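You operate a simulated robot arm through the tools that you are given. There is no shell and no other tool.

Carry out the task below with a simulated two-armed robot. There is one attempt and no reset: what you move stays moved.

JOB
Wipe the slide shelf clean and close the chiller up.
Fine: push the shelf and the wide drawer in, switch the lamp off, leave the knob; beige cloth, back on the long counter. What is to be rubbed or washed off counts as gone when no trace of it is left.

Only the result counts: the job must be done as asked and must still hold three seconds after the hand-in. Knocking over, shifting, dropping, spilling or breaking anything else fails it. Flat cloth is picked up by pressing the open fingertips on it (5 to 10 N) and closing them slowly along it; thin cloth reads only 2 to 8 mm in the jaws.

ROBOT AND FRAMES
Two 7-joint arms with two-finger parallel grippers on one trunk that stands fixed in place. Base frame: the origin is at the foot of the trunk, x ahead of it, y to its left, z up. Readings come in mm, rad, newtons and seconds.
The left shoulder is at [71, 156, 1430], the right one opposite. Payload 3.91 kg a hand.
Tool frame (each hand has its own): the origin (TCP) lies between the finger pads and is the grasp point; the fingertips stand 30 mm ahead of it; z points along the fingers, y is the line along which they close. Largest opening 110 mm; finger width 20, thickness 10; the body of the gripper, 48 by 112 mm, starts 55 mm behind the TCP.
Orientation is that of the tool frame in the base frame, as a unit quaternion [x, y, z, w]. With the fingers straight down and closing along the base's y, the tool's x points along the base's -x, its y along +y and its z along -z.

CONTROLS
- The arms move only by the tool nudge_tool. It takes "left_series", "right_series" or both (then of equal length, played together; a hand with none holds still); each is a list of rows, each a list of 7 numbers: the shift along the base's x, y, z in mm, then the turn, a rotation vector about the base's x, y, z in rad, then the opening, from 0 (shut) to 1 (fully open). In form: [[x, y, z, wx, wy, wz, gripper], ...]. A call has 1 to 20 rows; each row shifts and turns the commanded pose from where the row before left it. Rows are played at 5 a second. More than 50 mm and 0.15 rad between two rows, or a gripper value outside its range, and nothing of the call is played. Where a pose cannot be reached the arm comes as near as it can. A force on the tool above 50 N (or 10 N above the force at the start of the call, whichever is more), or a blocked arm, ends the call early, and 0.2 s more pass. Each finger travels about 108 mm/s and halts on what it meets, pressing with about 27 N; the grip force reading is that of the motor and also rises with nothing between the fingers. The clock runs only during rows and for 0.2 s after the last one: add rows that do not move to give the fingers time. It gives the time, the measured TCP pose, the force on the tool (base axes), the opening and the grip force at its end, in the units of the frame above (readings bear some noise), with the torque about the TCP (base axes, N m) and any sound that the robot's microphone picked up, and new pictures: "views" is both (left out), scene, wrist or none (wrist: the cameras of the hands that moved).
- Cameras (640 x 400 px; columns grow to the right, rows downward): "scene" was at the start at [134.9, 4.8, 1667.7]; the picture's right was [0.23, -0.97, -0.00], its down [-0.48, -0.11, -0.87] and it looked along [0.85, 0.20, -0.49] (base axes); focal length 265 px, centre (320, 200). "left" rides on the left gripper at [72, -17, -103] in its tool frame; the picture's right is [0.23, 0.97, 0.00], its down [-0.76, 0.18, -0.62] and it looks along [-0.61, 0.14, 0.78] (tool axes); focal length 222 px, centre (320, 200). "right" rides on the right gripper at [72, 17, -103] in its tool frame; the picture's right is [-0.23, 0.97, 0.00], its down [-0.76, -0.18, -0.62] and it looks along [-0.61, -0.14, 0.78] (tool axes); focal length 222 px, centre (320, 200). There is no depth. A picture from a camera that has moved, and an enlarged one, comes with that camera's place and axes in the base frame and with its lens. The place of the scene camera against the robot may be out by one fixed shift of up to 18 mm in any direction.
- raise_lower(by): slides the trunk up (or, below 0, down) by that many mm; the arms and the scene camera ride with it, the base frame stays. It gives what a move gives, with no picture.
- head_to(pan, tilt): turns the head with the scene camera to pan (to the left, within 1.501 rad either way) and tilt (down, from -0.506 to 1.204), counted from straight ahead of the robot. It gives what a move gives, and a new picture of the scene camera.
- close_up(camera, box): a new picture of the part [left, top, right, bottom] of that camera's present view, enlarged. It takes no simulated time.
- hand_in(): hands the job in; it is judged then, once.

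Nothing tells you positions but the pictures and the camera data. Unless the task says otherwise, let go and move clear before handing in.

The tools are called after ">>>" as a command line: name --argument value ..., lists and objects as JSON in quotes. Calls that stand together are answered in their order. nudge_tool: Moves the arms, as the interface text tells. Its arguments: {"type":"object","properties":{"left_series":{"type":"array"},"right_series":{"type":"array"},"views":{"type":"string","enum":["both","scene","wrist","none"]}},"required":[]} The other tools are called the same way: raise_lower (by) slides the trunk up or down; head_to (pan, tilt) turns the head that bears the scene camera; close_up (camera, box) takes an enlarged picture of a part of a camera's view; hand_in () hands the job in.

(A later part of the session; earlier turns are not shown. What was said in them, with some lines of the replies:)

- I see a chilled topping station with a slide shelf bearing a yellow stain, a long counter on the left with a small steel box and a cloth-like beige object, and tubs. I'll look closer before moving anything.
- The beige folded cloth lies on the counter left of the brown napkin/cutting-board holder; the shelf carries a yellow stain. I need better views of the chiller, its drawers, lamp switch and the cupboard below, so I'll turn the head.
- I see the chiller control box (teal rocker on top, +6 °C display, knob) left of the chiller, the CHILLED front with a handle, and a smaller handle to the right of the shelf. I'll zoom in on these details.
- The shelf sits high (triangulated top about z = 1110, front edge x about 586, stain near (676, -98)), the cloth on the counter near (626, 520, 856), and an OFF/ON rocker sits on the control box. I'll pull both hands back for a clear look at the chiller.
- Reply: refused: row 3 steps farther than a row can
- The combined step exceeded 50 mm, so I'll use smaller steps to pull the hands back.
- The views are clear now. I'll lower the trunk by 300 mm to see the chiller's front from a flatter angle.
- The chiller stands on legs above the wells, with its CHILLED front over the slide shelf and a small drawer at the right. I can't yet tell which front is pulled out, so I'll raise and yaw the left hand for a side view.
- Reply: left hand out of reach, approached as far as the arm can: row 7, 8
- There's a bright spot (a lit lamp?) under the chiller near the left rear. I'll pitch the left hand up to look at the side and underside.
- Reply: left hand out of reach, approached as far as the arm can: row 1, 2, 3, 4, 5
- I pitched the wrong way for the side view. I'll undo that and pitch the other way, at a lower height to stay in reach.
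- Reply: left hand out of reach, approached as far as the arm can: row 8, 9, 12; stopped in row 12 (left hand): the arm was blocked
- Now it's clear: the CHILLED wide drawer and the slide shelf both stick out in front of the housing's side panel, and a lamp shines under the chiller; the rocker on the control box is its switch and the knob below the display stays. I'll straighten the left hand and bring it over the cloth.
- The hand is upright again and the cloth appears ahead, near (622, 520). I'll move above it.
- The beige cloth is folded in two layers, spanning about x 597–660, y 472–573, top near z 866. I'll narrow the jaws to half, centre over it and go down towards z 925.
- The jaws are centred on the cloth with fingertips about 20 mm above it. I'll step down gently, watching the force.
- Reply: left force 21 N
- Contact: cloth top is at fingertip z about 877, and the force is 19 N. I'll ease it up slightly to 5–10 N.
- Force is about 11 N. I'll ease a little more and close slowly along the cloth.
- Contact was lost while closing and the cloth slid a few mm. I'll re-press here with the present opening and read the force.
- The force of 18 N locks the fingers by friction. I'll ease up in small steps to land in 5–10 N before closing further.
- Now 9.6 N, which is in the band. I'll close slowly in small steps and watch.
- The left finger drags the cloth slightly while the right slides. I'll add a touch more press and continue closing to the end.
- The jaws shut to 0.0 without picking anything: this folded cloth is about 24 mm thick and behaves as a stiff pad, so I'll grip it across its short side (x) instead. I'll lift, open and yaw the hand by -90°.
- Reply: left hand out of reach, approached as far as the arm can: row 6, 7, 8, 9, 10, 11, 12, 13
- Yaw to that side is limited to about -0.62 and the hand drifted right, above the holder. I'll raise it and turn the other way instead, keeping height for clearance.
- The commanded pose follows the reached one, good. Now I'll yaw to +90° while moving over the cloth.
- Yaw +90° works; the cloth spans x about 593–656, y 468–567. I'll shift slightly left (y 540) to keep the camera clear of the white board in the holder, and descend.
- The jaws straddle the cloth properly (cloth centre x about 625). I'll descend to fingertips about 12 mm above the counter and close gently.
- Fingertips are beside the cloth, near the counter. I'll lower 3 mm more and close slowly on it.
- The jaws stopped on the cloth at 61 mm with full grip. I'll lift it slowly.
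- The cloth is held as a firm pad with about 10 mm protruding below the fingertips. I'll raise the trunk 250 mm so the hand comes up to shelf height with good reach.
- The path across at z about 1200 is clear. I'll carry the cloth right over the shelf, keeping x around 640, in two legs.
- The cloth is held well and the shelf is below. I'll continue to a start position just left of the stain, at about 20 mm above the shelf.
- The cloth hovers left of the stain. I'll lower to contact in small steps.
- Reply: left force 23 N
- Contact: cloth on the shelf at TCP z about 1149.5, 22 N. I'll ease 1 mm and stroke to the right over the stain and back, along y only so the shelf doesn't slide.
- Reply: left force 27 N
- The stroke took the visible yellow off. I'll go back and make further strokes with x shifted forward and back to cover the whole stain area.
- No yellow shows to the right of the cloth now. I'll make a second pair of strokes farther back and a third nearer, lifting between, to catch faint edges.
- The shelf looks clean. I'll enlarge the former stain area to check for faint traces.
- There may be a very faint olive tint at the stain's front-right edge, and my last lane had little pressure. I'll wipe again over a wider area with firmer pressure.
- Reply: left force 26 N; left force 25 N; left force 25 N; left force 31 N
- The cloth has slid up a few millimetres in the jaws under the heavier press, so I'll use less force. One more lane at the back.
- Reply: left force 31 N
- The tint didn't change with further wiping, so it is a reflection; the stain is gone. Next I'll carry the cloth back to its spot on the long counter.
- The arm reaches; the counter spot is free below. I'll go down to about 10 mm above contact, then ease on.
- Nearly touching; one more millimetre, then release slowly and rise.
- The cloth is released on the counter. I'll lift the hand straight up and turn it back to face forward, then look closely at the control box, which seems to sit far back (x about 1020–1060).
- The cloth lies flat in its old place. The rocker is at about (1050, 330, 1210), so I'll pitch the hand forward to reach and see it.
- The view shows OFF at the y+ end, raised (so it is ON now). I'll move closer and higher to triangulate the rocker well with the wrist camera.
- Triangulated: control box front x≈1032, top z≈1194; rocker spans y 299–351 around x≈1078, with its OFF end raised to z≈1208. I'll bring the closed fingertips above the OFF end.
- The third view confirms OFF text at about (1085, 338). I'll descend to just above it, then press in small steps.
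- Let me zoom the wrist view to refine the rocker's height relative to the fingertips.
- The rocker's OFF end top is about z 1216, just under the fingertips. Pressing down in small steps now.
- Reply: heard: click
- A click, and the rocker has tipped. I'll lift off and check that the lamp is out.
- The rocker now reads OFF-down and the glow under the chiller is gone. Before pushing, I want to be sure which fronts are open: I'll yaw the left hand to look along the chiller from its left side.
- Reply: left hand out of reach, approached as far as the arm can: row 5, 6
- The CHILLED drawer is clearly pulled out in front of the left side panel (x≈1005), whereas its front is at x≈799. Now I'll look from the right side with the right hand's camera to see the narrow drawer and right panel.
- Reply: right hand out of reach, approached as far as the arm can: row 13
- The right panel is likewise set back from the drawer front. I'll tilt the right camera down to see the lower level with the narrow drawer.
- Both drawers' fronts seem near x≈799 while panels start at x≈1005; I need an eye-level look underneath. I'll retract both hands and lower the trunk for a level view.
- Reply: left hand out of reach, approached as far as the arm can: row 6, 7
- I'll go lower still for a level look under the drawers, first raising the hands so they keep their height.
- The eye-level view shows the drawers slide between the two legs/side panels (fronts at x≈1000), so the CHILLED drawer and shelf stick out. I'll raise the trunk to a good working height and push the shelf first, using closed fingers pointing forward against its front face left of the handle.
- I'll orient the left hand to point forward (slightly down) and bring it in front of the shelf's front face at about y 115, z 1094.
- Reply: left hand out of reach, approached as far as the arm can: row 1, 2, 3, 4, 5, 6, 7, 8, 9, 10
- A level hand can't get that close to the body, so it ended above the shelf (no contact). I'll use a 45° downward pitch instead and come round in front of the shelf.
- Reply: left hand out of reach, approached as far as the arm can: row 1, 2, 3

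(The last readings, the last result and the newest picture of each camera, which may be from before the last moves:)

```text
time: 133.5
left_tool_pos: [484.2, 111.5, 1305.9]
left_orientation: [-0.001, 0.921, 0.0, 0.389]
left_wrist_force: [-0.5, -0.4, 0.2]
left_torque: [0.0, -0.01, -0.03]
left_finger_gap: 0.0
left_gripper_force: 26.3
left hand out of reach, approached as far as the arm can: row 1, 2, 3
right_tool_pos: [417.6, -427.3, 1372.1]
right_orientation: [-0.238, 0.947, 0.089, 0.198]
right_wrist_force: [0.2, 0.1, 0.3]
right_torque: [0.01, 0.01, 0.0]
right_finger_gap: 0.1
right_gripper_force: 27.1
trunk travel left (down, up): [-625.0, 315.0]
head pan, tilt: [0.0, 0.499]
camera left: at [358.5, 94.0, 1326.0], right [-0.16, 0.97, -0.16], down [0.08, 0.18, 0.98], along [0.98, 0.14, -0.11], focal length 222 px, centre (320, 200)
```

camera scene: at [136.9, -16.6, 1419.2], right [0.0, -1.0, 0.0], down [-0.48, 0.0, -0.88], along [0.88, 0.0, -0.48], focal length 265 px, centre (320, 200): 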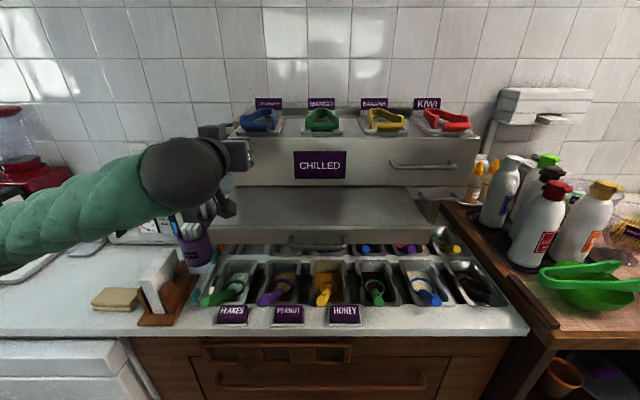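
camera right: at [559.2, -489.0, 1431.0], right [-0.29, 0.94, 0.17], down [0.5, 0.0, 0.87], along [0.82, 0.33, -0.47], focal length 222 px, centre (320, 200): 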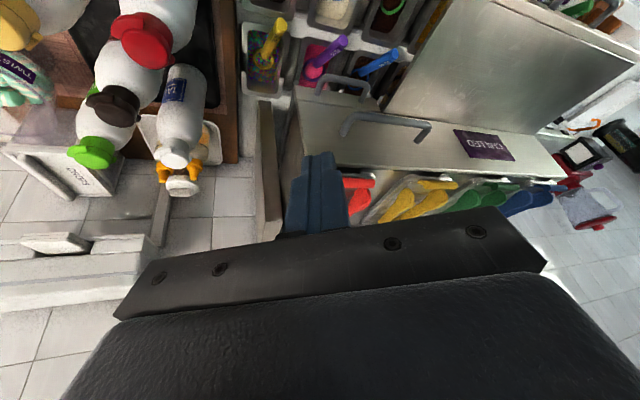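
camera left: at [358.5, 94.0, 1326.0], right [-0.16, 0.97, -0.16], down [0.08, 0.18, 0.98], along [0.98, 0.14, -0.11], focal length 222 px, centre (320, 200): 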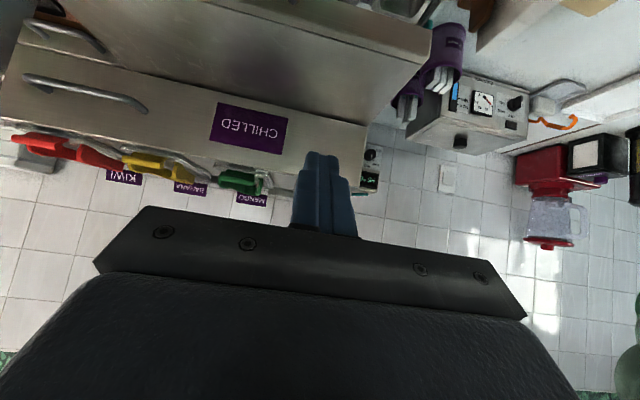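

Now the hand is 45° pitched in front of the shelf. I'll lower it to the shelf-front height.

>>> nudge_tool --left_series '[[0, 0, -40, 0, 0, 0, 0], [0, 0, -40, 0, 0, 0, 0], [0, 0, -40, 0, 0, 0, 0], [0, 0, -40, 0, 0, 0, 0], [0, 0, -37, 0, 0, 0, 0], [0, 0, 0, 0, 0, 0, 0]]' --views "both"

>>> close_up --camera "scene" --box '[180, 130, 460, 300]'

```text
time: 134.9
left_tool_pos: [553.6, 78.7, 1145.3]
left_orientation: [0.0, 0.921, 0.0, 0.39]
left_wrist_force: [-0.6, 0.0, -0.5]
left_torque: [-0.02, 0.02, -0.01]
left_finger_gap: 0.0
left_gripper_force: 26.9
left hand out of reach, approached as far as the arm can: row 1, 2, 3, 4, 5
right_tool_pos: [416.9, -429.3, 1372.2]
right_orientation: [-0.237, 0.947, 0.088, 0.198]
right_wrist_force: [-0.2, -0.1, -0.6]
right_torque: [0.02, -0.02, 0.01]
right_finger_gap: 0.0
right_gripper_force: 27.0
trunk travel left (down, up): [-625.0, 315.0]
head pan, tilt: [0.0, 0.499]
camera scene: at [136.9, -16.8, 1419.2], right [0.0, -1.0, 0.0], down [-0.48, 0.0, -0.88], along [0.88, 0.0, -0.48], focal length 265 px, centre (320, 200)
camera left: at [427.9, 62.3, 1165.9], right [-0.16, 0.97, -0.16], down [0.08, 0.18, 0.98], along [0.98, 0.14, -0.11], focal length 222 px, centre (320, 200)
```

scene: 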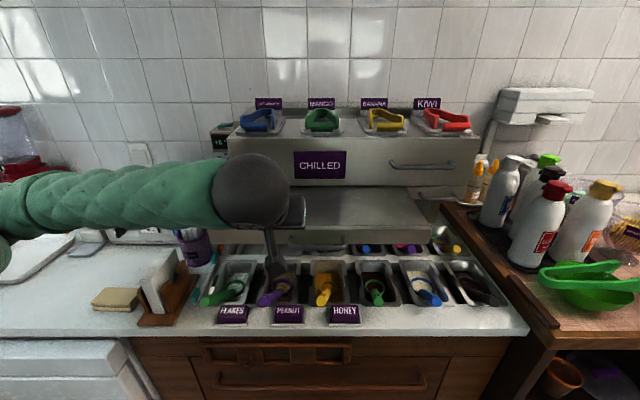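
left: 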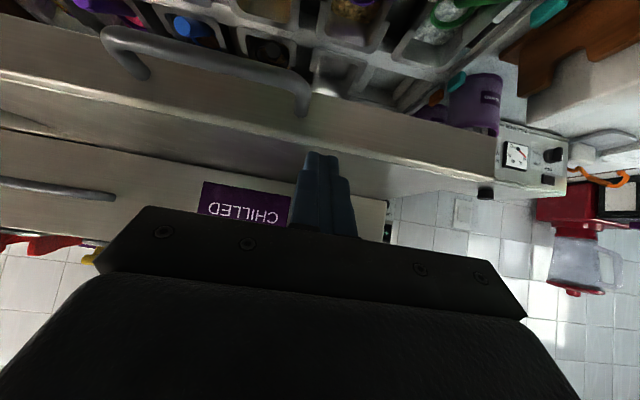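

```text
2.29 times, centred on (320, 215) of scene
camera zoom: at [136.9, -16.8, 1419.2], right [0.0, -1.0, 0.0], down [-0.48, 0.0, -0.88], along [0.88, 0.0, -0.48], focal length 605 px, centre (320, 166)
```

zoom: 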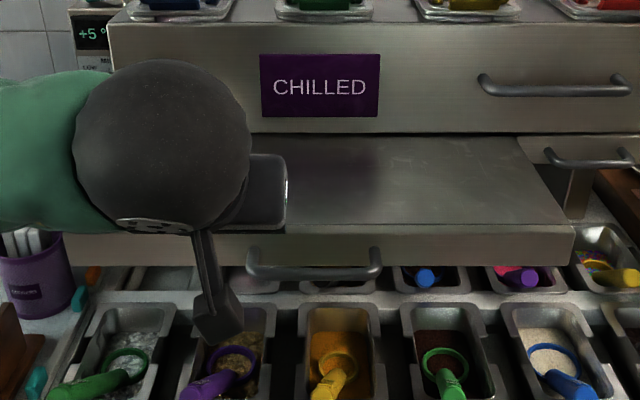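

This pitch isn't reachable so near the body; the fingertips hover just above the shelf edge. I'll lift, return to fingers-down, and push the first part with the fingers' edges.

>>> nudge_tool --left_series '[[0, 0, 40, 0, 0, 0, 0], [0, 0, 40, 0, 0, 0, 0], [-15, 5, 15, 0, 0.134, 0, 0], [-15, 5, 0, 0, 0.134, 0, 0], [-15, 5, 0, 0, 0.134, 0, 0], [-15, 5, 0, 0, 0.134, 0, 0], [-15, 5, 0, 0, 0.134, 0, 0], [-15, 5, 0, 0, 0.13, 0, 0], [0, 0, 0, 0, 0, 0, 0]]' --views "wrist"

```text
time: 136.9
left_tool_pos: [461.8, 107.8, 1238.6]
left_orientation: [0.0, 1.0, 0.001, -0.001]
left_wrist_force: [0.1, -0.1, -0.3]
left_torque: [0.0, -0.01, -0.01]
left_finger_gap: 0.2
left_gripper_force: 26.6
right_tool_pos: [416.7, -428.7, 1372.7]
right_orientation: [-0.237, 0.947, 0.089, 0.197]
right_wrist_force: [-0.1, 0.3, -0.1]
right_torque: [-0.01, -0.01, 0.03]
right_finger_gap: 0.0
right_gripper_force: 26.7
trunk travel left (down, up): [-625.0, 315.0]
head pan, tilt: [0.0, 0.499]
camera left: at [387.7, 90.5, 1342.8], right [-0.23, 0.97, 0.0], down [0.76, 0.18, 0.62], along [0.61, 0.14, -0.78], focal length 222 px, centre (320, 200)
```

left: 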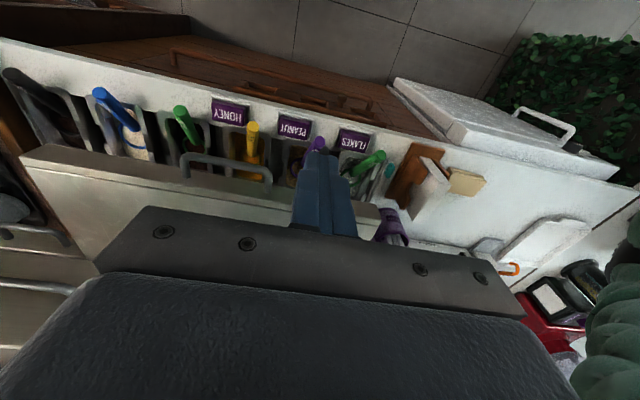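

Fingers point down in front of the shelf, left of its handle (handle y about -50 to 64). I'll lower to z≈1107 and approach the face gently.

>>> nudge_tool --left_series '[[0, 2, -33, 0, 0, 0, 0], [0, 2, -33, 0, 0, 0, 0], [0, 0, -33, 0, 0, 0, 0], [0, 0, -32, 0, 0, 0, 0], [20, 0, 0, 0, 0, 0, 0], [20, 0, 0, 0, 0, 0, 0], [20, 0, 0, 0, 0, 0, 0], [0, 0, 0, 0, 0, 0, 0]]' --views "both"

>>> close_up --camera "scene" --box '[180, 130, 460, 300]'

```text
time: 138.7
left_tool_pos: [520.2, 113.5, 1109.7]
left_orientation: [-0.001, 1.0, 0.001, 0.001]
left_wrist_force: [0.6, -0.7, 0.1]
left_torque: [-0.01, 0.0, 0.01]
left_finger_gap: 0.0
left_gripper_force: 26.9
right_tool_pos: [416.1, -429.2, 1372.3]
right_orientation: [-0.236, 0.947, 0.089, 0.197]
right_wrist_force: [-0.3, 0.2, 0.4]
right_torque: [-0.01, 0.02, 0.03]
right_finger_gap: 0.0
right_gripper_force: 27.2
trunk travel left (down, up): [-625.0, 315.0]
head pan, tilt: [0.0, 0.499]
camera scene: at [137.1, -16.6, 1419.1], right [0.0, -1.0, 0.0], down [-0.48, 0.0, -0.88], along [0.88, 0.0, -0.48], focal length 265 px, centre (320, 200)
camera left: at [446.8, 95.3, 1213.1], right [-0.23, 0.97, 0.0], down [0.76, 0.18, 0.62], along [0.61, 0.14, -0.78], focal length 222 px, centre (320, 200)
```

scene: 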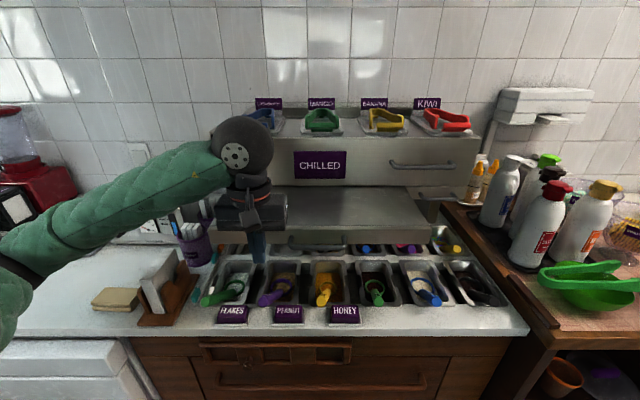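
left: 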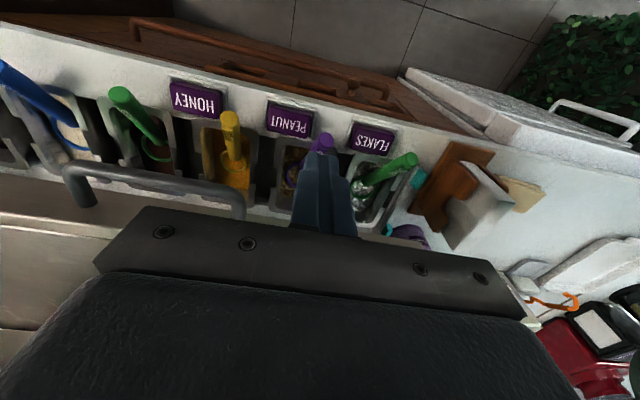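

```text
2.29 times, centred on (320, 215) of scene
camera zoom: at [137.1, -16.6, 1419.1], right [0.0, -1.0, 0.0], down [-0.48, 0.0, -0.88], along [0.88, 0.0, -0.48], focal length 605 px, centre (320, 166)
```

zoom: 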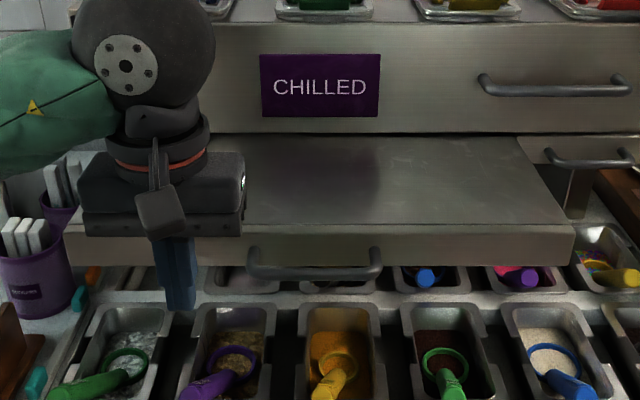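

The hand is in front of the face. I'll advance until contact and then begin to push gently.

>>> nudge_tool --left_series '[[12, 0, 0, 0, 0, 0, 0], [12, 0, 0, 0, 0, 0, 0], [10, 0, 0, 0, 0, 0, 0], [8, 0, 0, 0, 0, 0, 0], [6, 0, 0, 0, 0, 0, 0], [6, 0, 0, 0, 0, 0, 0], [6, 0, 0, 0, 0, 0, 0]]' --views "none"

>>> nudge_tool --left_series '[[8, 0, 0, 0, 0, 0, 0], [8, 0, 0, 0, 0, 0, 0], [8, 0, 0, 0, 0, 0, 0]]' --views "scene"

>>> close_up --camera "scene" --box '[180, 130, 460, 300]'

```text
time: 140.3
left_tool_pos: [580.6, 111.6, 1109.1]
left_orientation: [0.001, 1.0, 0.001, 0.0]
left_wrist_force: [-6.6, 0.5, -2.3]
left_torque: [0.0, 0.22, 0.01]
left_finger_gap: 0.1
left_gripper_force: 26.9
right_tool_pos: [416.4, -430.0, 1371.2]
right_orientation: [-0.238, 0.947, 0.089, 0.197]
right_wrist_force: [0.1, 0.2, 0.4]
right_torque: [-0.01, 0.04, 0.02]
right_finger_gap: 0.1
right_gripper_force: 27.1
trunk travel left (down, up): [-625.0, 315.0]
head pan, tilt: [0.0, 0.499]
```

```text
time: 141.1
left_tool_pos: [606.8, 112.3, 1109.2]
left_orientation: [-0.002, 1.0, 0.001, 0.001]
left_wrist_force: [-0.6, -0.4, 0.5]
left_torque: [0.02, -0.01, -0.01]
left_finger_gap: 0.0
left_gripper_force: 26.9
right_tool_pos: [417.3, -429.2, 1371.6]
right_orientation: [-0.236, 0.947, 0.088, 0.198]
right_wrist_force: [0.0, 0.6, 0.1]
right_torque: [0.0, -0.01, 0.0]
right_finger_gap: 0.1
right_gripper_force: 27.3
trunk travel left (down, up): [-625.0, 315.0]
head pan, tilt: [0.0, 0.499]
camera scene: at [137.6, -16.6, 1419.1], right [0.0, -1.0, 0.0], down [-0.48, 0.0, -0.88], along [0.88, 0.0, -0.48], focal length 265 px, centre (320, 200)
```

scene: 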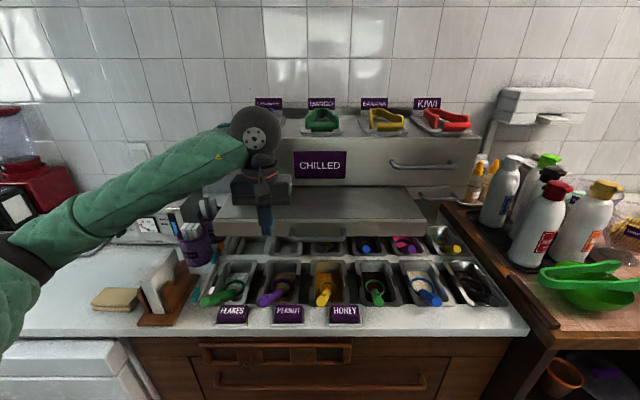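

```text
2.29 times, centred on (320, 215) of scene
camera zoom: at [137.6, -16.6, 1419.1], right [0.0, -1.0, 0.0], down [-0.48, 0.0, -0.88], along [0.88, 0.0, -0.48], focal length 605 px, centre (320, 166)
```

zoom: 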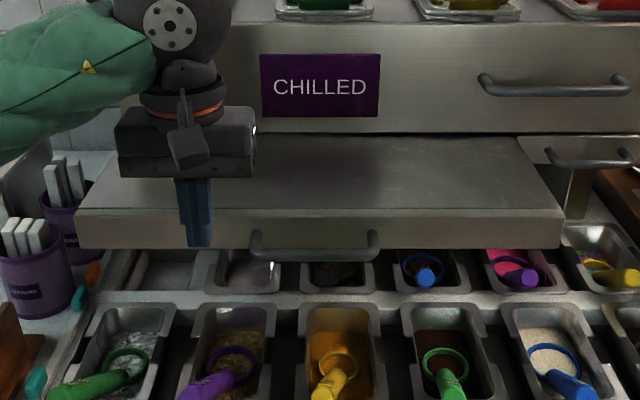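

The shelf slides easily (about 6 N) and nothing else moves. I'll continue in gentle steps to x≈720.

>>> nudge_tool --left_series '[[14, 0, 0, 0, 0, 0, 0], [14, 0, 0, 0, 0, 0, 0], [14, 0, 0, 0, 0, 0, 0], [14, 0, 0, 0, 0, 0, 0], [14, 0, 0, 0, 0, 0, 0], [14, 0, 0, 0, 0, 0, 0], [14, 0, 0, 0, 0, 0, 0], [14, 0, 0, 0, 0, 0, 0]]' --views "both"

>>> close_up --camera "scene" --box '[180, 80, 460, 280]'

```text
time: 142.9
left_tool_pos: [718.5, 112.9, 1109.7]
left_orientation: [0.0, 1.0, 0.001, 0.0]
left_wrist_force: [-2.6, -0.1, 0.4]
left_torque: [-0.01, 0.07, -0.01]
left_finger_gap: 0.0
left_gripper_force: 26.6
right_tool_pos: [416.8, -429.7, 1371.6]
right_orientation: [-0.238, 0.947, 0.089, 0.197]
right_wrist_force: [-0.3, 0.0, 0.5]
right_torque: [-0.01, 0.03, 0.01]
right_finger_gap: 0.0
right_gripper_force: 27.0
trunk travel left (down, up): [-625.0, 315.0]
head pan, tilt: [0.0, 0.499]
camera scene: at [137.6, -16.7, 1419.1], right [0.0, -1.0, 0.0], down [-0.48, 0.0, -0.88], along [0.88, 0.0, -0.48], focal length 265 px, centre (320, 200)
camera left: at [645.2, 95.7, 1212.8], right [-0.23, 0.97, 0.0], down [0.76, 0.18, 0.62], along [0.61, 0.14, -0.78], focal length 222 px, centre (320, 200)
```

scene: 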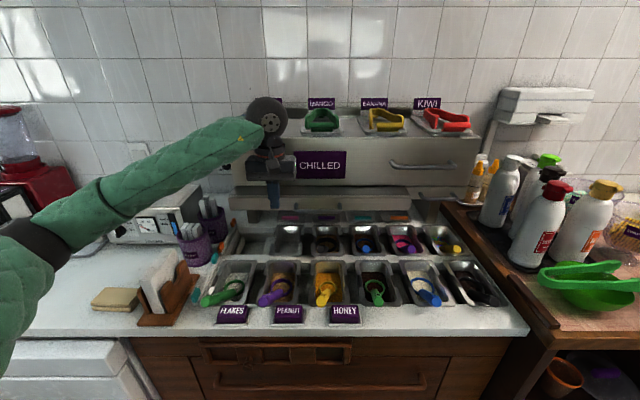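
left: 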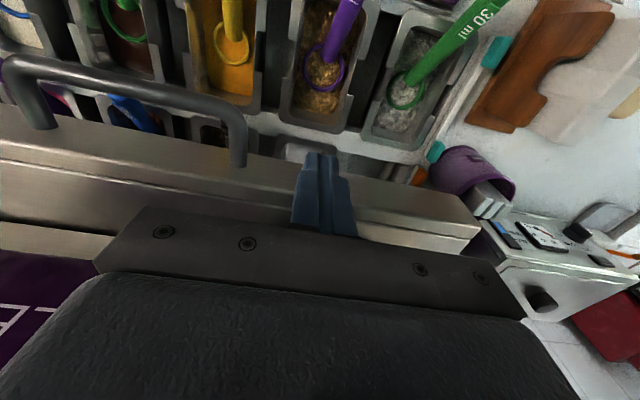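

```text
2.00 times, centred on (320, 180) of scene
camera zoom: at [137.6, -16.7, 1419.1], right [0.0, -1.0, 0.0], down [-0.48, 0.0, -0.88], along [0.88, 0.0, -0.48], focal length 529 px, centre (320, 240)
```

zoom: 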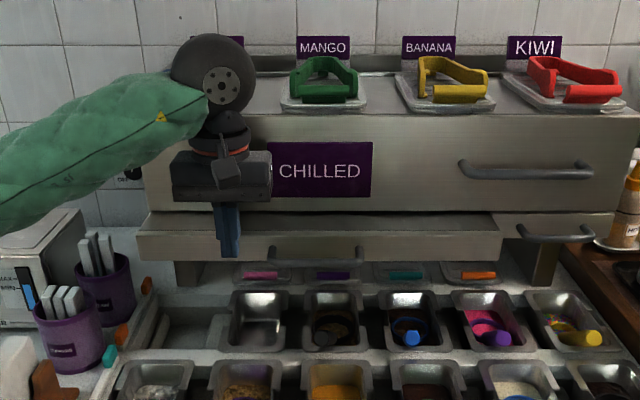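

The shelf front is now near x≈728, close to the CHILLED front. To go further I'll back off, pitch the hand 45° forward and continue with the fingertips below the CHILLED drawer.

>>> nudge_tool --left_series '[[-30, 0, 0, 0, 0, 0, 0], [-30, 0, 0, 0, 0, 0, 0], [-10, 0, 0, 0, -0.134, 0, 0], [0, 0, 0, 0, -0.134, 0, 0], [0, 0, 0, 0, -0.134, 0, 0], [0, 0, 0, 0, -0.134, 0, 0], [0, 0, 0, 0, -0.134, 0, 0], [0, 0, 0, 0, -0.134, 0, 0], [0, 0, 0, 0, 0, 0, 0]]' --views "both"

>>> close_up --camera "left" --box '[160, 20, 480, 200]'

```text
time: 144.9
left_tool_pos: [648.9, 112.4, 1108.4]
left_orientation: [0.0, 0.92, 0.001, 0.392]
left_wrist_force: [0.3, 0.5, -0.1]
left_torque: [0.02, 0.02, -0.04]
left_finger_gap: 0.1
left_gripper_force: 27.1
right_tool_pos: [416.4, -428.1, 1370.5]
right_orientation: [-0.237, 0.947, 0.089, 0.198]
right_wrist_force: [0.3, -0.1, -0.4]
right_torque: [0.01, 0.02, -0.04]
right_finger_gap: 0.0
right_gripper_force: 26.8
trunk travel left (down, up): [-625.0, 315.0]
head pan, tilt: [0.0, 0.499]
camera scene: at [137.6, -16.7, 1419.1], right [0.0, -1.0, 0.0], down [-0.48, 0.0, -0.88], along [0.88, 0.0, -0.48], focal length 265 px, centre (320, 200)
camera left: at [522.8, 95.4, 1127.8], right [-0.16, 0.97, -0.16], down [0.08, 0.18, 0.98], along [0.98, 0.14, -0.1], focal length 222 px, centre (320, 200)
```

scene: 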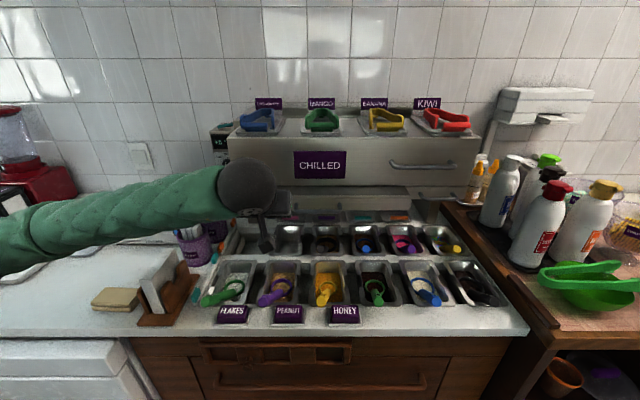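
left: 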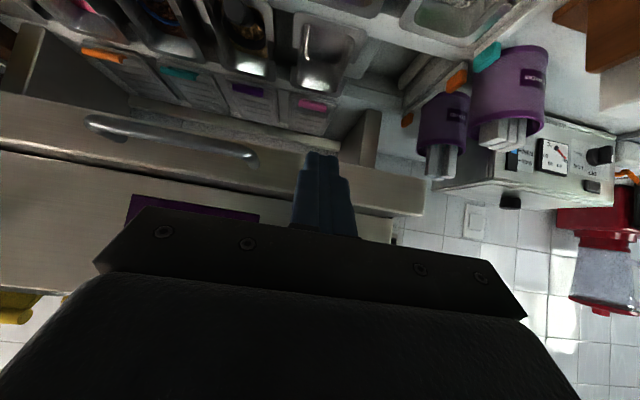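

```text
2.00 times, centred on (320, 110) of left
camera zoom: at [522.8, 95.4, 1127.8], right [-0.16, 0.97, -0.16], down [0.08, 0.18, 0.98], along [0.98, 0.14, -0.1], focal length 444 px, centre (320, 380)
```

zoom: 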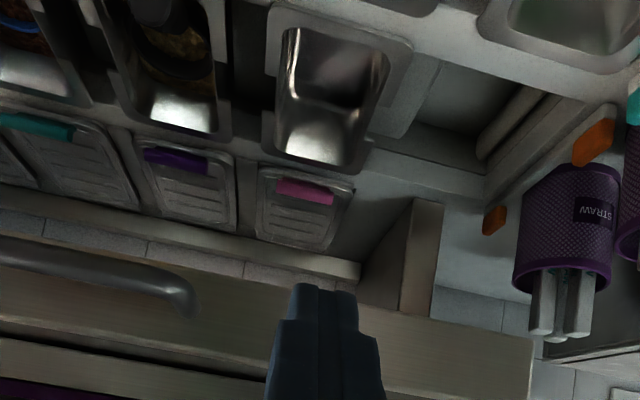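

The hand is pitched and clear. I'll advance to contact and push the shelf further under the drawer, watching the force.

>>> nudge_tool --left_series '[[15, 0, 0, 0, 0, 0, 0], [15, 0, 0, 0, 0, 0, 0], [15, 0, 0, 0, 0, 0, 0], [10, 0, 0, 0, 0, 0, 0], [10, 0, 0, 0, 0, 0, 0], [10, 0, 0, 0, 0, 0, 0], [10, 0, 0, 0, 0, 0, 0]]' --views "scene"

>>> close_up --camera "scene" --box '[200, 130, 480, 270]'

```text
time: 146.5
left_tool_pos: [734.1, 113.1, 1108.8]
left_orientation: [0.0, 0.92, 0.001, 0.392]
left_wrist_force: [-1.3, -0.2, -1.2]
left_torque: [-0.03, 0.02, -0.01]
left_finger_gap: 0.2
left_gripper_force: 27.3
right_tool_pos: [417.6, -429.3, 1371.6]
right_orientation: [-0.236, 0.947, 0.088, 0.198]
right_wrist_force: [0.6, 0.8, -0.7]
right_torque: [0.02, -0.02, -0.02]
right_finger_gap: 0.1
right_gripper_force: 27.2
trunk travel left (down, up): [-625.0, 315.0]
head pan, tilt: [0.0, 0.499]
camera scene: at [137.4, -16.5, 1419.1], right [0.0, -1.0, 0.0], down [-0.48, 0.0, -0.88], along [0.88, 0.0, -0.48], focal length 265 px, centre (320, 200)
```

scene: 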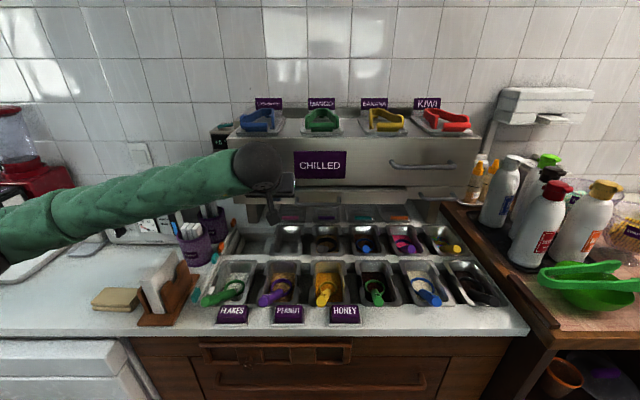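

```text
2.29 times, centred on (340, 200) of scene
camera zoom: at [137.4, -16.5, 1419.1], right [0.0, -1.0, 0.0], down [-0.48, 0.0, -0.88], along [0.88, 0.0, -0.48], focal length 605 px, centre (274, 200)
```

zoom: 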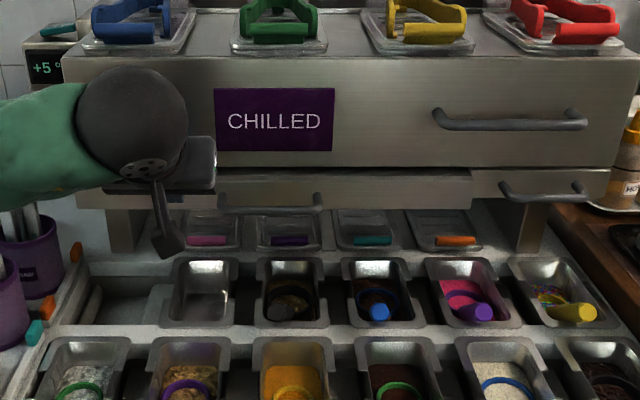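

The shelf keeps sliding. I'll continue in 8 mm steps and see where it stops.

>>> nudge_tool --left_series '[[8, 0, 0, 0, 0, 0, 0], [8, 0, 0, 0, 0, 0, 0], [8, 0, 0, 0, 0, 0, 0], [8, 0, 0, 0, 0, 0, 0], [8, 0, 0, 0, 0, 0, 0]]' --views "none"

>>> nudge_tool --left_series '[[6, 0, 0, 0, 0, 0, 0], [6, 0, 0, 0, 0, 0, 0], [6, 0, 0, 0, 0, 0, 0]]' --views "scene"

>>> close_up --camera "scene" --box '[200, 130, 480, 270]'

```text
time: 147.7
left_tool_pos: [775.7, 111.8, 1108.1]
left_orientation: [-0.001, 0.92, 0.001, 0.391]
left_wrist_force: [-0.5, 0.5, -0.5]
left_torque: [-0.02, 0.02, 0.03]
left_finger_gap: 0.1
left_gripper_force: 27.3
right_tool_pos: [420.2, -429.8, 1370.4]
right_orientation: [-0.236, 0.947, 0.089, 0.197]
right_wrist_force: [-0.1, -0.6, 0.3]
right_torque: [0.02, 0.01, 0.02]
right_finger_gap: 0.0
right_gripper_force: 27.0
trunk travel left (down, up): [-625.0, 315.0]
head pan, tilt: [0.0, 0.499]
```

```text
time: 148.5
left_tool_pos: [793.1, 111.9, 1108.7]
left_orientation: [0.0, 0.92, 0.001, 0.392]
left_wrist_force: [-0.7, -0.9, 0.2]
left_torque: [-0.01, 0.0, -0.04]
left_finger_gap: 0.0
left_gripper_force: 27.2
right_tool_pos: [417.8, -429.2, 1371.2]
right_orientation: [-0.237, 0.947, 0.088, 0.197]
right_wrist_force: [0.3, 0.0, -1.5]
right_torque: [-0.01, 0.0, 0.0]
right_finger_gap: 0.0
right_gripper_force: 26.4
trunk travel left (down, up): [-625.0, 315.0]
head pan, tilt: [0.0, 0.499]
camera scene: at [137.3, -16.7, 1419.2], right [0.0, -1.0, 0.0], down [-0.48, 0.0, -0.88], along [0.88, 0.0, -0.48], focal length 265 px, centre (320, 200)
```

scene: 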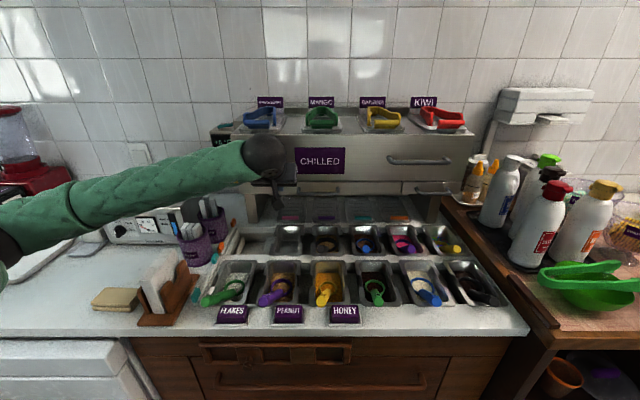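

```text
2.29 times, centred on (340, 200) of scene
camera zoom: at [137.3, -16.7, 1419.2], right [0.0, -1.0, 0.0], down [-0.48, 0.0, -0.88], along [0.88, 0.0, -0.48], focal length 605 px, centre (274, 200)
```

zoom: 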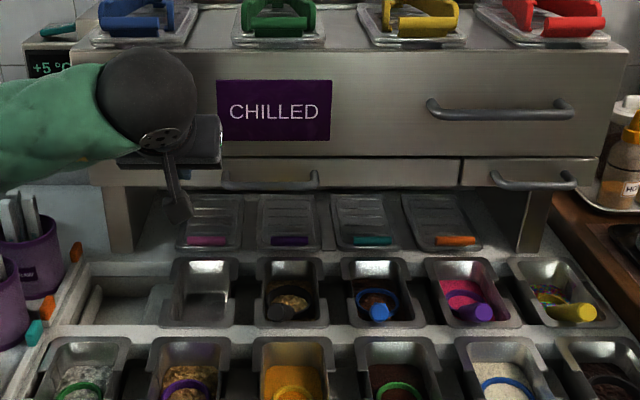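

Now the shelf is flush with the narrow drawer and the whole CHILLED wide drawer is moving back with it: shelf and narrow drawer are nested in the wide drawer. I'll keep pushing gently, both go in together.

>>> nudge_tool --left_series '[[10, 0, 0, 0, 0, 0, 0], [10, 0, 0, 0, 0, 0, 0], [10, 0, 0, 0, 0, 0, 0], [10, 0, 0, 0, 0, 0, 0], [10, 0, 0, 0, 0, 0, 0]]' --views "scene"

>>> close_up --camera "scene" --box '[200, 80, 480, 260]'

```text
time: 149.7
left_tool_pos: [843.2, 113.4, 1107.5]
left_orientation: [0.0, 0.92, 0.0, 0.391]
left_wrist_force: [0.5, -0.3, 0.1]
left_torque: [0.03, -0.02, 0.03]
left_finger_gap: 0.0
left_gripper_force: 26.0
right_tool_pos: [416.7, -428.7, 1371.3]
right_orientation: [-0.237, 0.947, 0.088, 0.197]
right_wrist_force: [-0.4, -0.3, 0.3]
right_torque: [-0.01, -0.01, -0.02]
right_finger_gap: 0.0
right_gripper_force: 26.6
trunk travel left (down, up): [-625.0, 315.0]
head pan, tilt: [0.0, 0.499]
camera scene: at [137.9, -16.6, 1419.1], right [0.0, -1.0, 0.0], down [-0.48, 0.0, -0.88], along [0.88, 0.0, -0.48], focal length 265 px, centre (320, 200)
```

scene: 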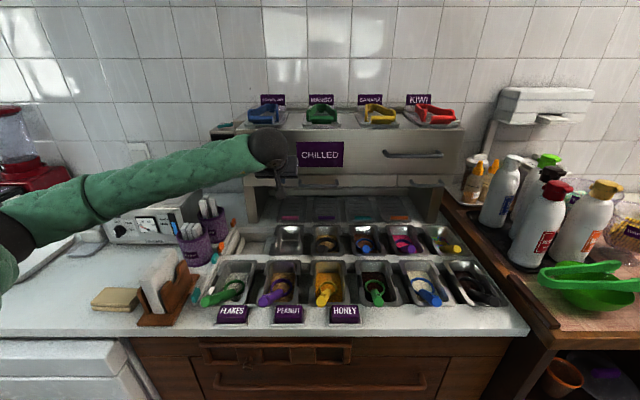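

```text
2.22 times, centred on (340, 170) of scene
camera zoom: at [137.9, -16.6, 1419.1], right [0.0, -1.0, 0.0], down [-0.48, 0.0, -0.88], along [0.88, 0.0, -0.48], focal length 588 px, centre (276, 267)
```

zoom: 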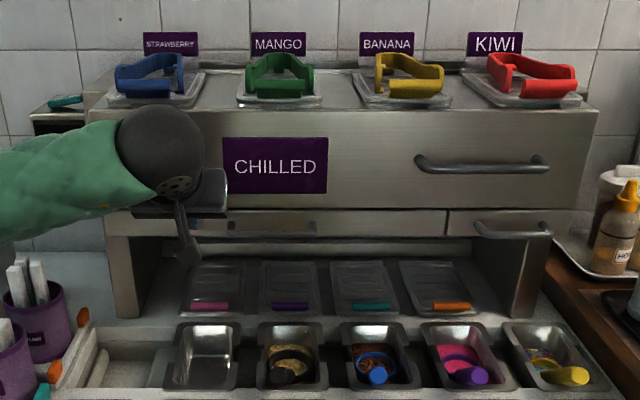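

The wide drawer is sliding in with the shelf. I continue toward its stop.

>>> nudge_tool --left_series '[[10, 0, 0, 0, 0, 0, 0], [10, 0, 0, 0, 0, 0, 0], [10, 0, 0, 0, 0, 0, 0], [10, 0, 0, 0, 0, 0, 0], [10, 0, 0, 0, 0, 0, 0]]' --views "none"

>>> nudge_tool --left_series '[[8, 0, 0, 0, 0, 0, 0], [8, 0, 0, 0, 0, 0, 0], [8, 0, 0, 0, 0, 0, 0], [8, 0, 0, 0, 0, 0, 0]]' --views "scene"

>>> close_up --camera "scene" --box '[200, 80, 480, 260]'

```text
time: 150.9
left_tool_pos: [893.4, 113.7, 1106.7]
left_orientation: [0.0, 0.92, 0.0, 0.392]
left_wrist_force: [-0.1, 0.1, 0.6]
left_torque: [0.01, 0.03, 0.02]
left_finger_gap: 0.0
left_gripper_force: 27.0
right_tool_pos: [417.9, -428.3, 1371.5]
right_orientation: [-0.237, 0.947, 0.089, 0.198]
right_wrist_force: [1.0, -0.7, 0.5]
right_torque: [0.0, 0.01, 0.0]
right_finger_gap: 0.0
right_gripper_force: 27.0
trunk travel left (down, up): [-625.0, 315.0]
head pan, tilt: [0.0, 0.499]
```

```text
time: 151.9
left_tool_pos: [922.7, 112.8, 1106.8]
left_orientation: [0.0, 0.92, 0.001, 0.392]
left_wrist_force: [0.0, 0.1, -0.5]
left_torque: [-0.01, 0.02, -0.01]
left_finger_gap: 0.0
left_gripper_force: 27.1
right_tool_pos: [416.9, -428.8, 1372.0]
right_orientation: [-0.237, 0.947, 0.088, 0.198]
right_wrist_force: [1.6, -0.7, -0.3]
right_torque: [0.01, -0.01, -0.01]
right_finger_gap: 0.1
right_gripper_force: 26.9
trunk travel left (down, up): [-625.0, 315.0]
head pan, tilt: [0.0, 0.499]
camera scene: at [137.8, -16.7, 1419.0], right [0.0, -1.0, 0.0], down [-0.48, 0.0, -0.88], along [0.88, 0.0, -0.48], focal length 265 px, centre (320, 200)
```

scene: 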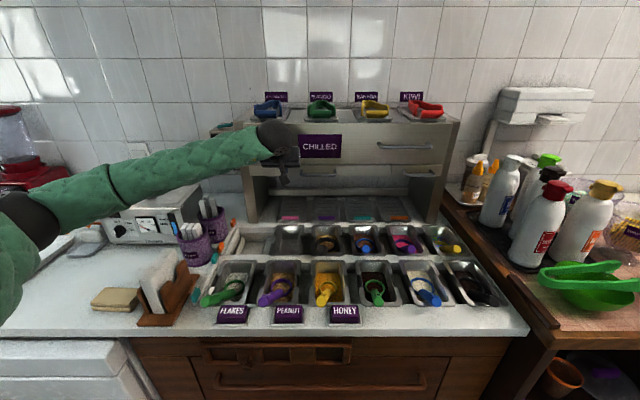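

```text
2.22 times, centred on (340, 170) of scene
camera zoom: at [137.8, -16.7, 1419.0], right [0.0, -1.0, 0.0], down [-0.48, 0.0, -0.88], along [0.88, 0.0, -0.48], focal length 588 px, centre (276, 267)
```

zoom: 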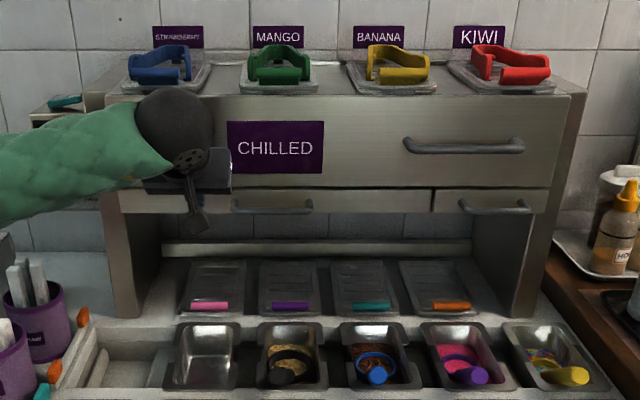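

Nearly flush with the side panels now. I'll keep going in small steps until it stops.

>>> nudge_tool --left_series '[[8, 0, 0, 0, 0, 0, 0], [8, 0, 0, 0, 0, 0, 0], [8, 0, 0, 0, 0, 0, 0], [8, 0, 0, 0, 0, 0, 0]]' --views "none"

>>> nudge_tool --left_series '[[6, 0, 0, 0, 0, 0, 0], [6, 0, 0, 0, 0, 0, 0], [6, 0, 0, 0, 0, 0, 0]]' --views "scene"

>>> close_up --camera "scene" --box '[200, 80, 480, 260]'

```text
time: 152.9
left_tool_pos: [955.9, 113.6, 1108.1]
left_orientation: [0.0, 0.92, 0.0, 0.392]
left_wrist_force: [-0.3, -0.2, -1.2]
left_torque: [-0.02, -0.01, 0.0]
left_finger_gap: 0.1
left_gripper_force: 27.2
right_tool_pos: [417.7, -429.8, 1371.5]
right_orientation: [-0.238, 0.947, 0.089, 0.198]
right_wrist_force: [-0.1, 0.1, 0.8]
right_torque: [0.01, -0.01, -0.02]
right_finger_gap: 0.0
right_gripper_force: 27.3
trunk travel left (down, up): [-625.0, 315.0]
head pan, tilt: [0.0, 0.499]
```

```text
time: 153.6
left_tool_pos: [962.0, 111.1, 1108.2]
left_orientation: [0.001, 0.921, 0.002, 0.39]
left_wrist_force: [-40.4, 10.0, 6.4]
left_torque: [0.5, 0.35, 0.28]
left_finger_gap: 0.2
left_gripper_force: 27.1
right_tool_pos: [411.9, -426.7, 1373.2]
right_orientation: [-0.238, 0.947, 0.087, 0.199]
right_wrist_force: [-0.6, -0.3, 0.1]
right_torque: [-0.03, 0.02, -0.02]
right_finger_gap: 0.0
right_gripper_force: 27.0
trunk travel left (down, up): [-625.0, 315.0]
head pan, tilt: [0.0, 0.499]
stopped in row 3 (left hand): the force on the tool passed its limit at 62 N (the readings are from after the stop); the commanded pose is now the measured one
camera scene: at [132.7, -15.5, 1419.8], right [0.0, -1.0, 0.0], down [-0.48, 0.0, -0.88], along [0.88, 0.0, -0.48], focal length 265 px, centre (320, 200)
```

scene: 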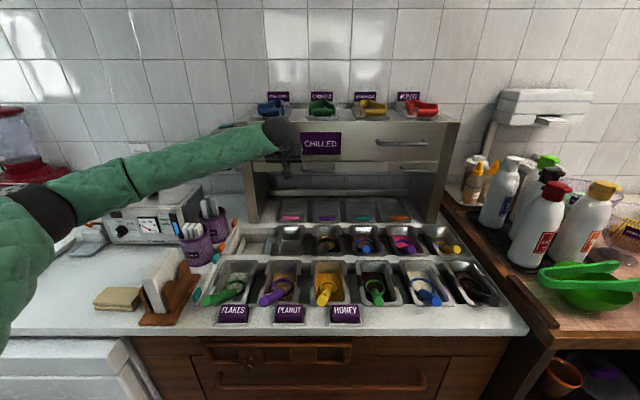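

```text
2.22 times, centred on (340, 170) of scene
camera zoom: at [132.7, -15.5, 1419.8], right [0.0, -1.0, 0.0], down [-0.48, 0.0, -0.88], along [0.88, 0.0, -0.48], focal length 588 px, centre (276, 267)
```

zoom: 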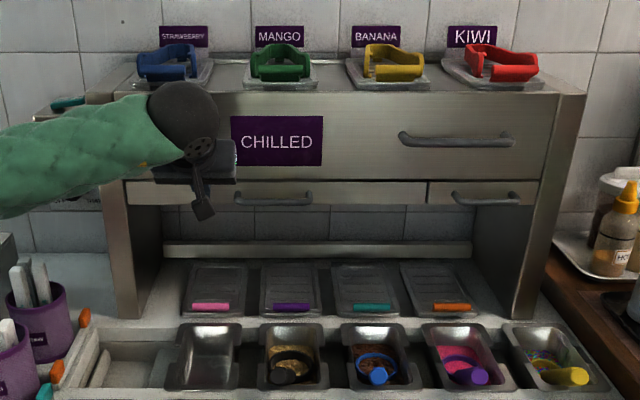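

The drawer hit its stop (force limit reached), front at x≈983, flush with the panels. I'll back the hand off and check that everything stays in.

>>> nudge_tool --left_series '[[-8, 0, 0, 0, 0, 0, 0], [-30, 0, 0, 0, 0, 0, 0], [-45, 0, 0, 0, 0, 0, 0], [-45, 0, 0, 0, 0, 0, 0], [-45, 10, 10, 0, 0, 0, 0], [-45, 10, 10, 0, 0, 0, 0], [0, 0, 0, 0, 0, 0, 0]]' --views "both"

>>> close_up --camera "scene" --box '[200, 80, 480, 260]'

>>> close_up --camera "left" --box '[60, 60, 420, 220]'

```text
time: 155.2
left_tool_pos: [746.7, 131.7, 1122.5]
left_orientation: [0.002, 0.921, 0.0, 0.389]
left_wrist_force: [0.3, -0.1, 0.5]
left_torque: [-0.01, -0.01, -0.01]
left_finger_gap: 0.2
left_gripper_force: 27.2
right_tool_pos: [417.6, -429.0, 1371.3]
right_orientation: [-0.238, 0.947, 0.089, 0.197]
right_wrist_force: [-0.2, -0.3, -0.2]
right_torque: [0.0, 0.03, 0.0]
right_finger_gap: 0.0
right_gripper_force: 27.0
trunk travel left (down, up): [-625.0, 315.0]
head pan, tilt: [0.0, 0.499]
camera scene: at [138.2, -16.9, 1419.0], right [0.0, -1.0, 0.0], down [-0.48, 0.0, -0.88], along [0.88, 0.0, -0.48], focal length 265 px, centre (320, 200)
camera left: at [620.9, 115.6, 1144.2], right [-0.16, 0.97, -0.16], down [0.09, 0.17, 0.98], along [0.98, 0.14, -0.11], focal length 222 px, centre (320, 200)
```

scene: 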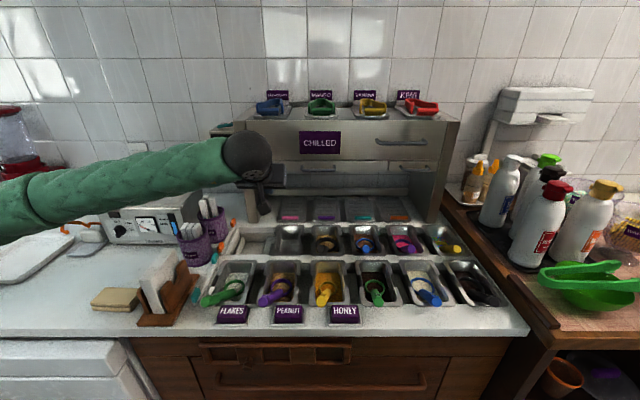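
left: 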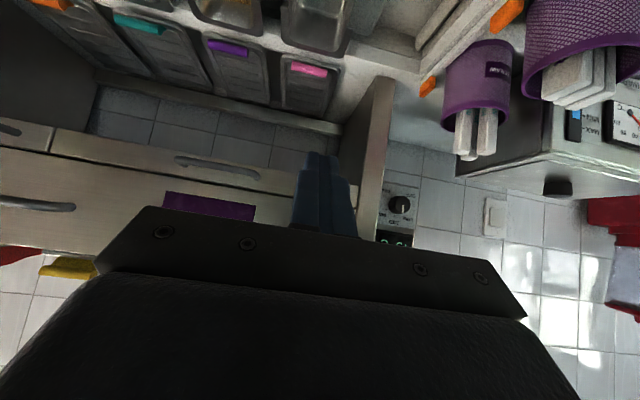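

```text
2.22 times, centred on (340, 170) of scene
camera zoom: at [138.2, -16.9, 1419.0], right [0.0, -1.0, 0.0], down [-0.48, 0.0, -0.88], along [0.88, 0.0, -0.48], focal length 588 px, centre (276, 267)
```

zoom: 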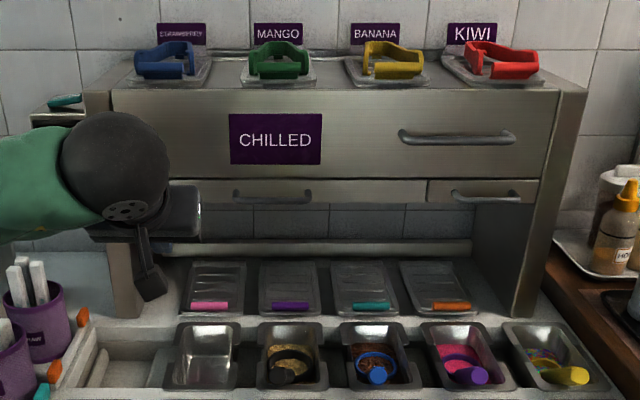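

```text
1.78 times, centred on (240, 140) of left
camera zoom: at [620.9, 115.6, 1144.2], right [-0.16, 0.97, -0.16], down [0.09, 0.17, 0.98], along [0.98, 0.14, -0.11], focal length 395 px, centre (462, 307)
```

zoom: 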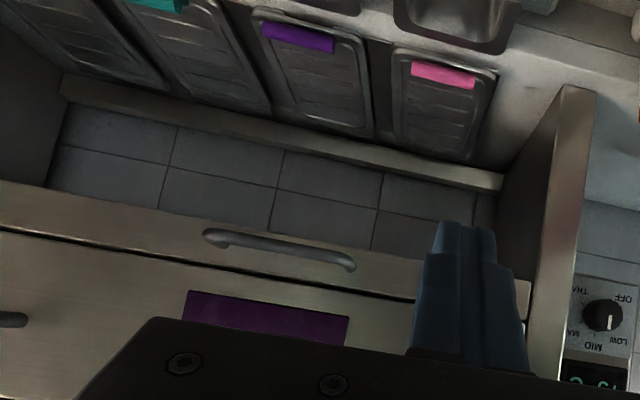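

All three fronts look flush with the side panels. I'll retract the left hand fully and inspect the chiller closely.

>>> nudge_tool --left_series '[[-45, 10, 10, 0, 0, 0, 0], [-40, 10, 20, 0, 0, 0, 0], [-30, 20, 25, 0, 0.134, 0, 0], [-20, 25, 25, 0, 0.134, 0, 0], [-20, 25, 20, 0, 0.134, 0, 0], [-20, 25, 20, 0, 0.134, 0, 0], [-20, 25, 20, 0, 0.134, 0, 0], [-20, 25, 0, 0, 0.12, 0, 0], [0, 0, 0, 0, 0, 0, 0]]' --views "both"

>>> close_up --camera "scene" --box '[200, 80, 480, 240]'

>>> close_up --camera "scene" --box '[200, 100, 300, 170]'

>>> close_up --camera "scene" --box '[360, 100, 480, 180]'

```text
time: 157.2
left_tool_pos: [535.5, 295.9, 1266.1]
left_orientation: [0.002, 1.0, 0.001, 0.003]
left_wrist_force: [-0.9, -0.4, -0.2]
left_torque: [0.02, 0.02, -0.01]
left_finger_gap: 0.0
left_gripper_force: 26.7
right_tool_pos: [418.3, -429.3, 1372.1]
right_orientation: [-0.237, 0.947, 0.089, 0.197]
right_wrist_force: [0.4, -0.4, -0.2]
right_torque: [-0.04, 0.0, -0.01]
right_finger_gap: 0.3
right_gripper_force: 27.0
trunk travel left (down, up): [-625.0, 315.0]
head pan, tilt: [0.0, 0.499]
camera scene: at [138.5, -17.2, 1418.9], right [0.0, -1.0, 0.0], down [-0.48, 0.0, -0.88], along [0.88, 0.0, -0.48], focal length 265 px, centre (320, 200)
camera left: at [461.4, 279.3, 1367.9], right [-0.22, 0.97, 0.0], down [0.76, 0.17, 0.63], along [0.61, 0.14, -0.78], focal length 222 px, centre (320, 200)
```

scene: 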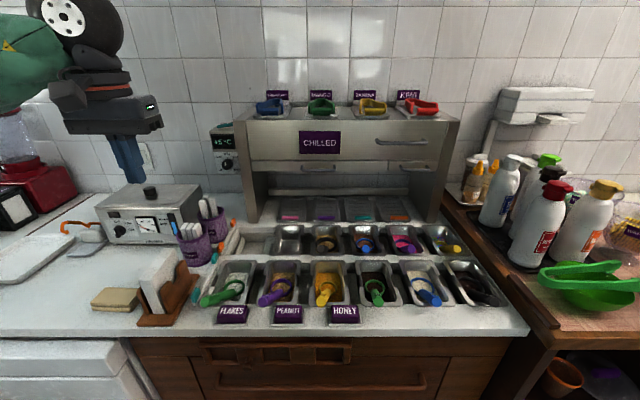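
left: 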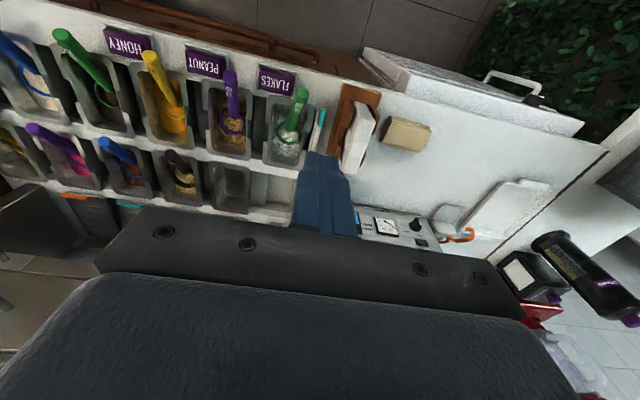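

```text
2.29 times, centred on (340, 160) of scene
camera zoom: at [138.5, -17.2, 1418.9], right [0.0, -1.0, 0.0], down [-0.48, 0.0, -0.88], along [0.88, 0.0, -0.48], focal length 605 px, centre (274, 291)
```

zoom: 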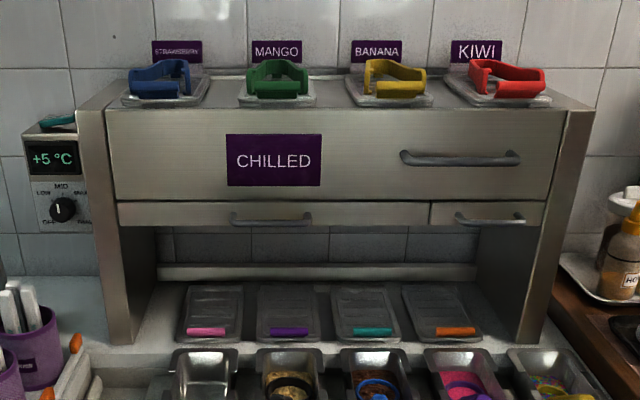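

```text
5.71 times, centred on (250, 135) of scene
camera zoom: at [138.5, -17.2, 1418.9], right [0.0, -1.0, 0.0], down [-0.48, 0.0, -0.88], along [0.88, 0.0, -0.48], focal length 1512 px, centre (720, 571)
```

zoom: 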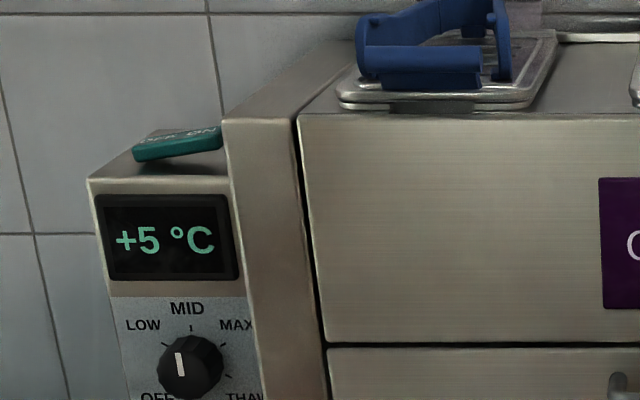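

```text
5.00 times, centred on (420, 140) of scene
camera zoom: at [138.5, -17.2, 1418.9], right [0.0, -1.0, 0.0], down [-0.48, 0.0, -0.88], along [0.88, 0.0, -0.48], focal length 1323 px, centre (-180, 500)
```

zoom: 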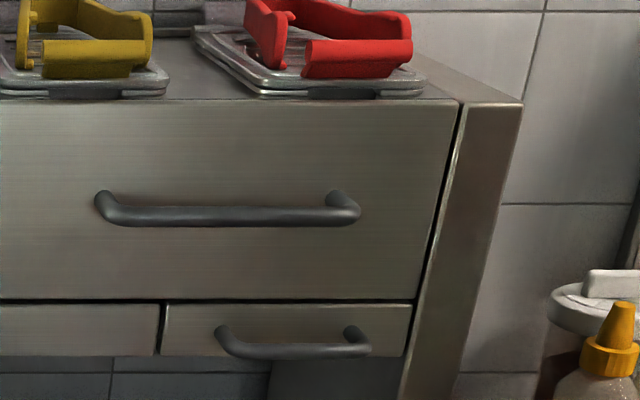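

The wide drawer, shelf and narrow drawer are all flush with the side panels, the rocker is on OFF, the knob is unchanged, the cloth is back on the long counter and both hands are clear. I'm handing the job in.

>>> hand_in

```text
The job is handed in.
```

I've handed the job in. The shelf is wiped and the chiller is closed. I saw no verdict after the hand-in.

- **Shelf:** I wiped the yellow stain off with the beige cloth, in several overlapping passes. Close-ups afterwards showed no yellow, and a faint olive tint that further wiping did not change, which I took for a reflection.
- **Shelf and wide drawer:** The shelf sits inside the wide CHILLED drawer, so pushing the shelf took both in together until they stopped. Both fronts, and the small drawer beside the shelf, now look flush with the chiller's sides.
- **Lamp and knob:** I pressed the switch to OFF and heard a click, and the light under the chiller went out. I did not touch the knob. The display went from +6 °C to +5 °C during the work.
- **Cloth:** It lies flat in almost its original spot on the long counter.

I saw nothing else moved or knocked over in the last pictures.
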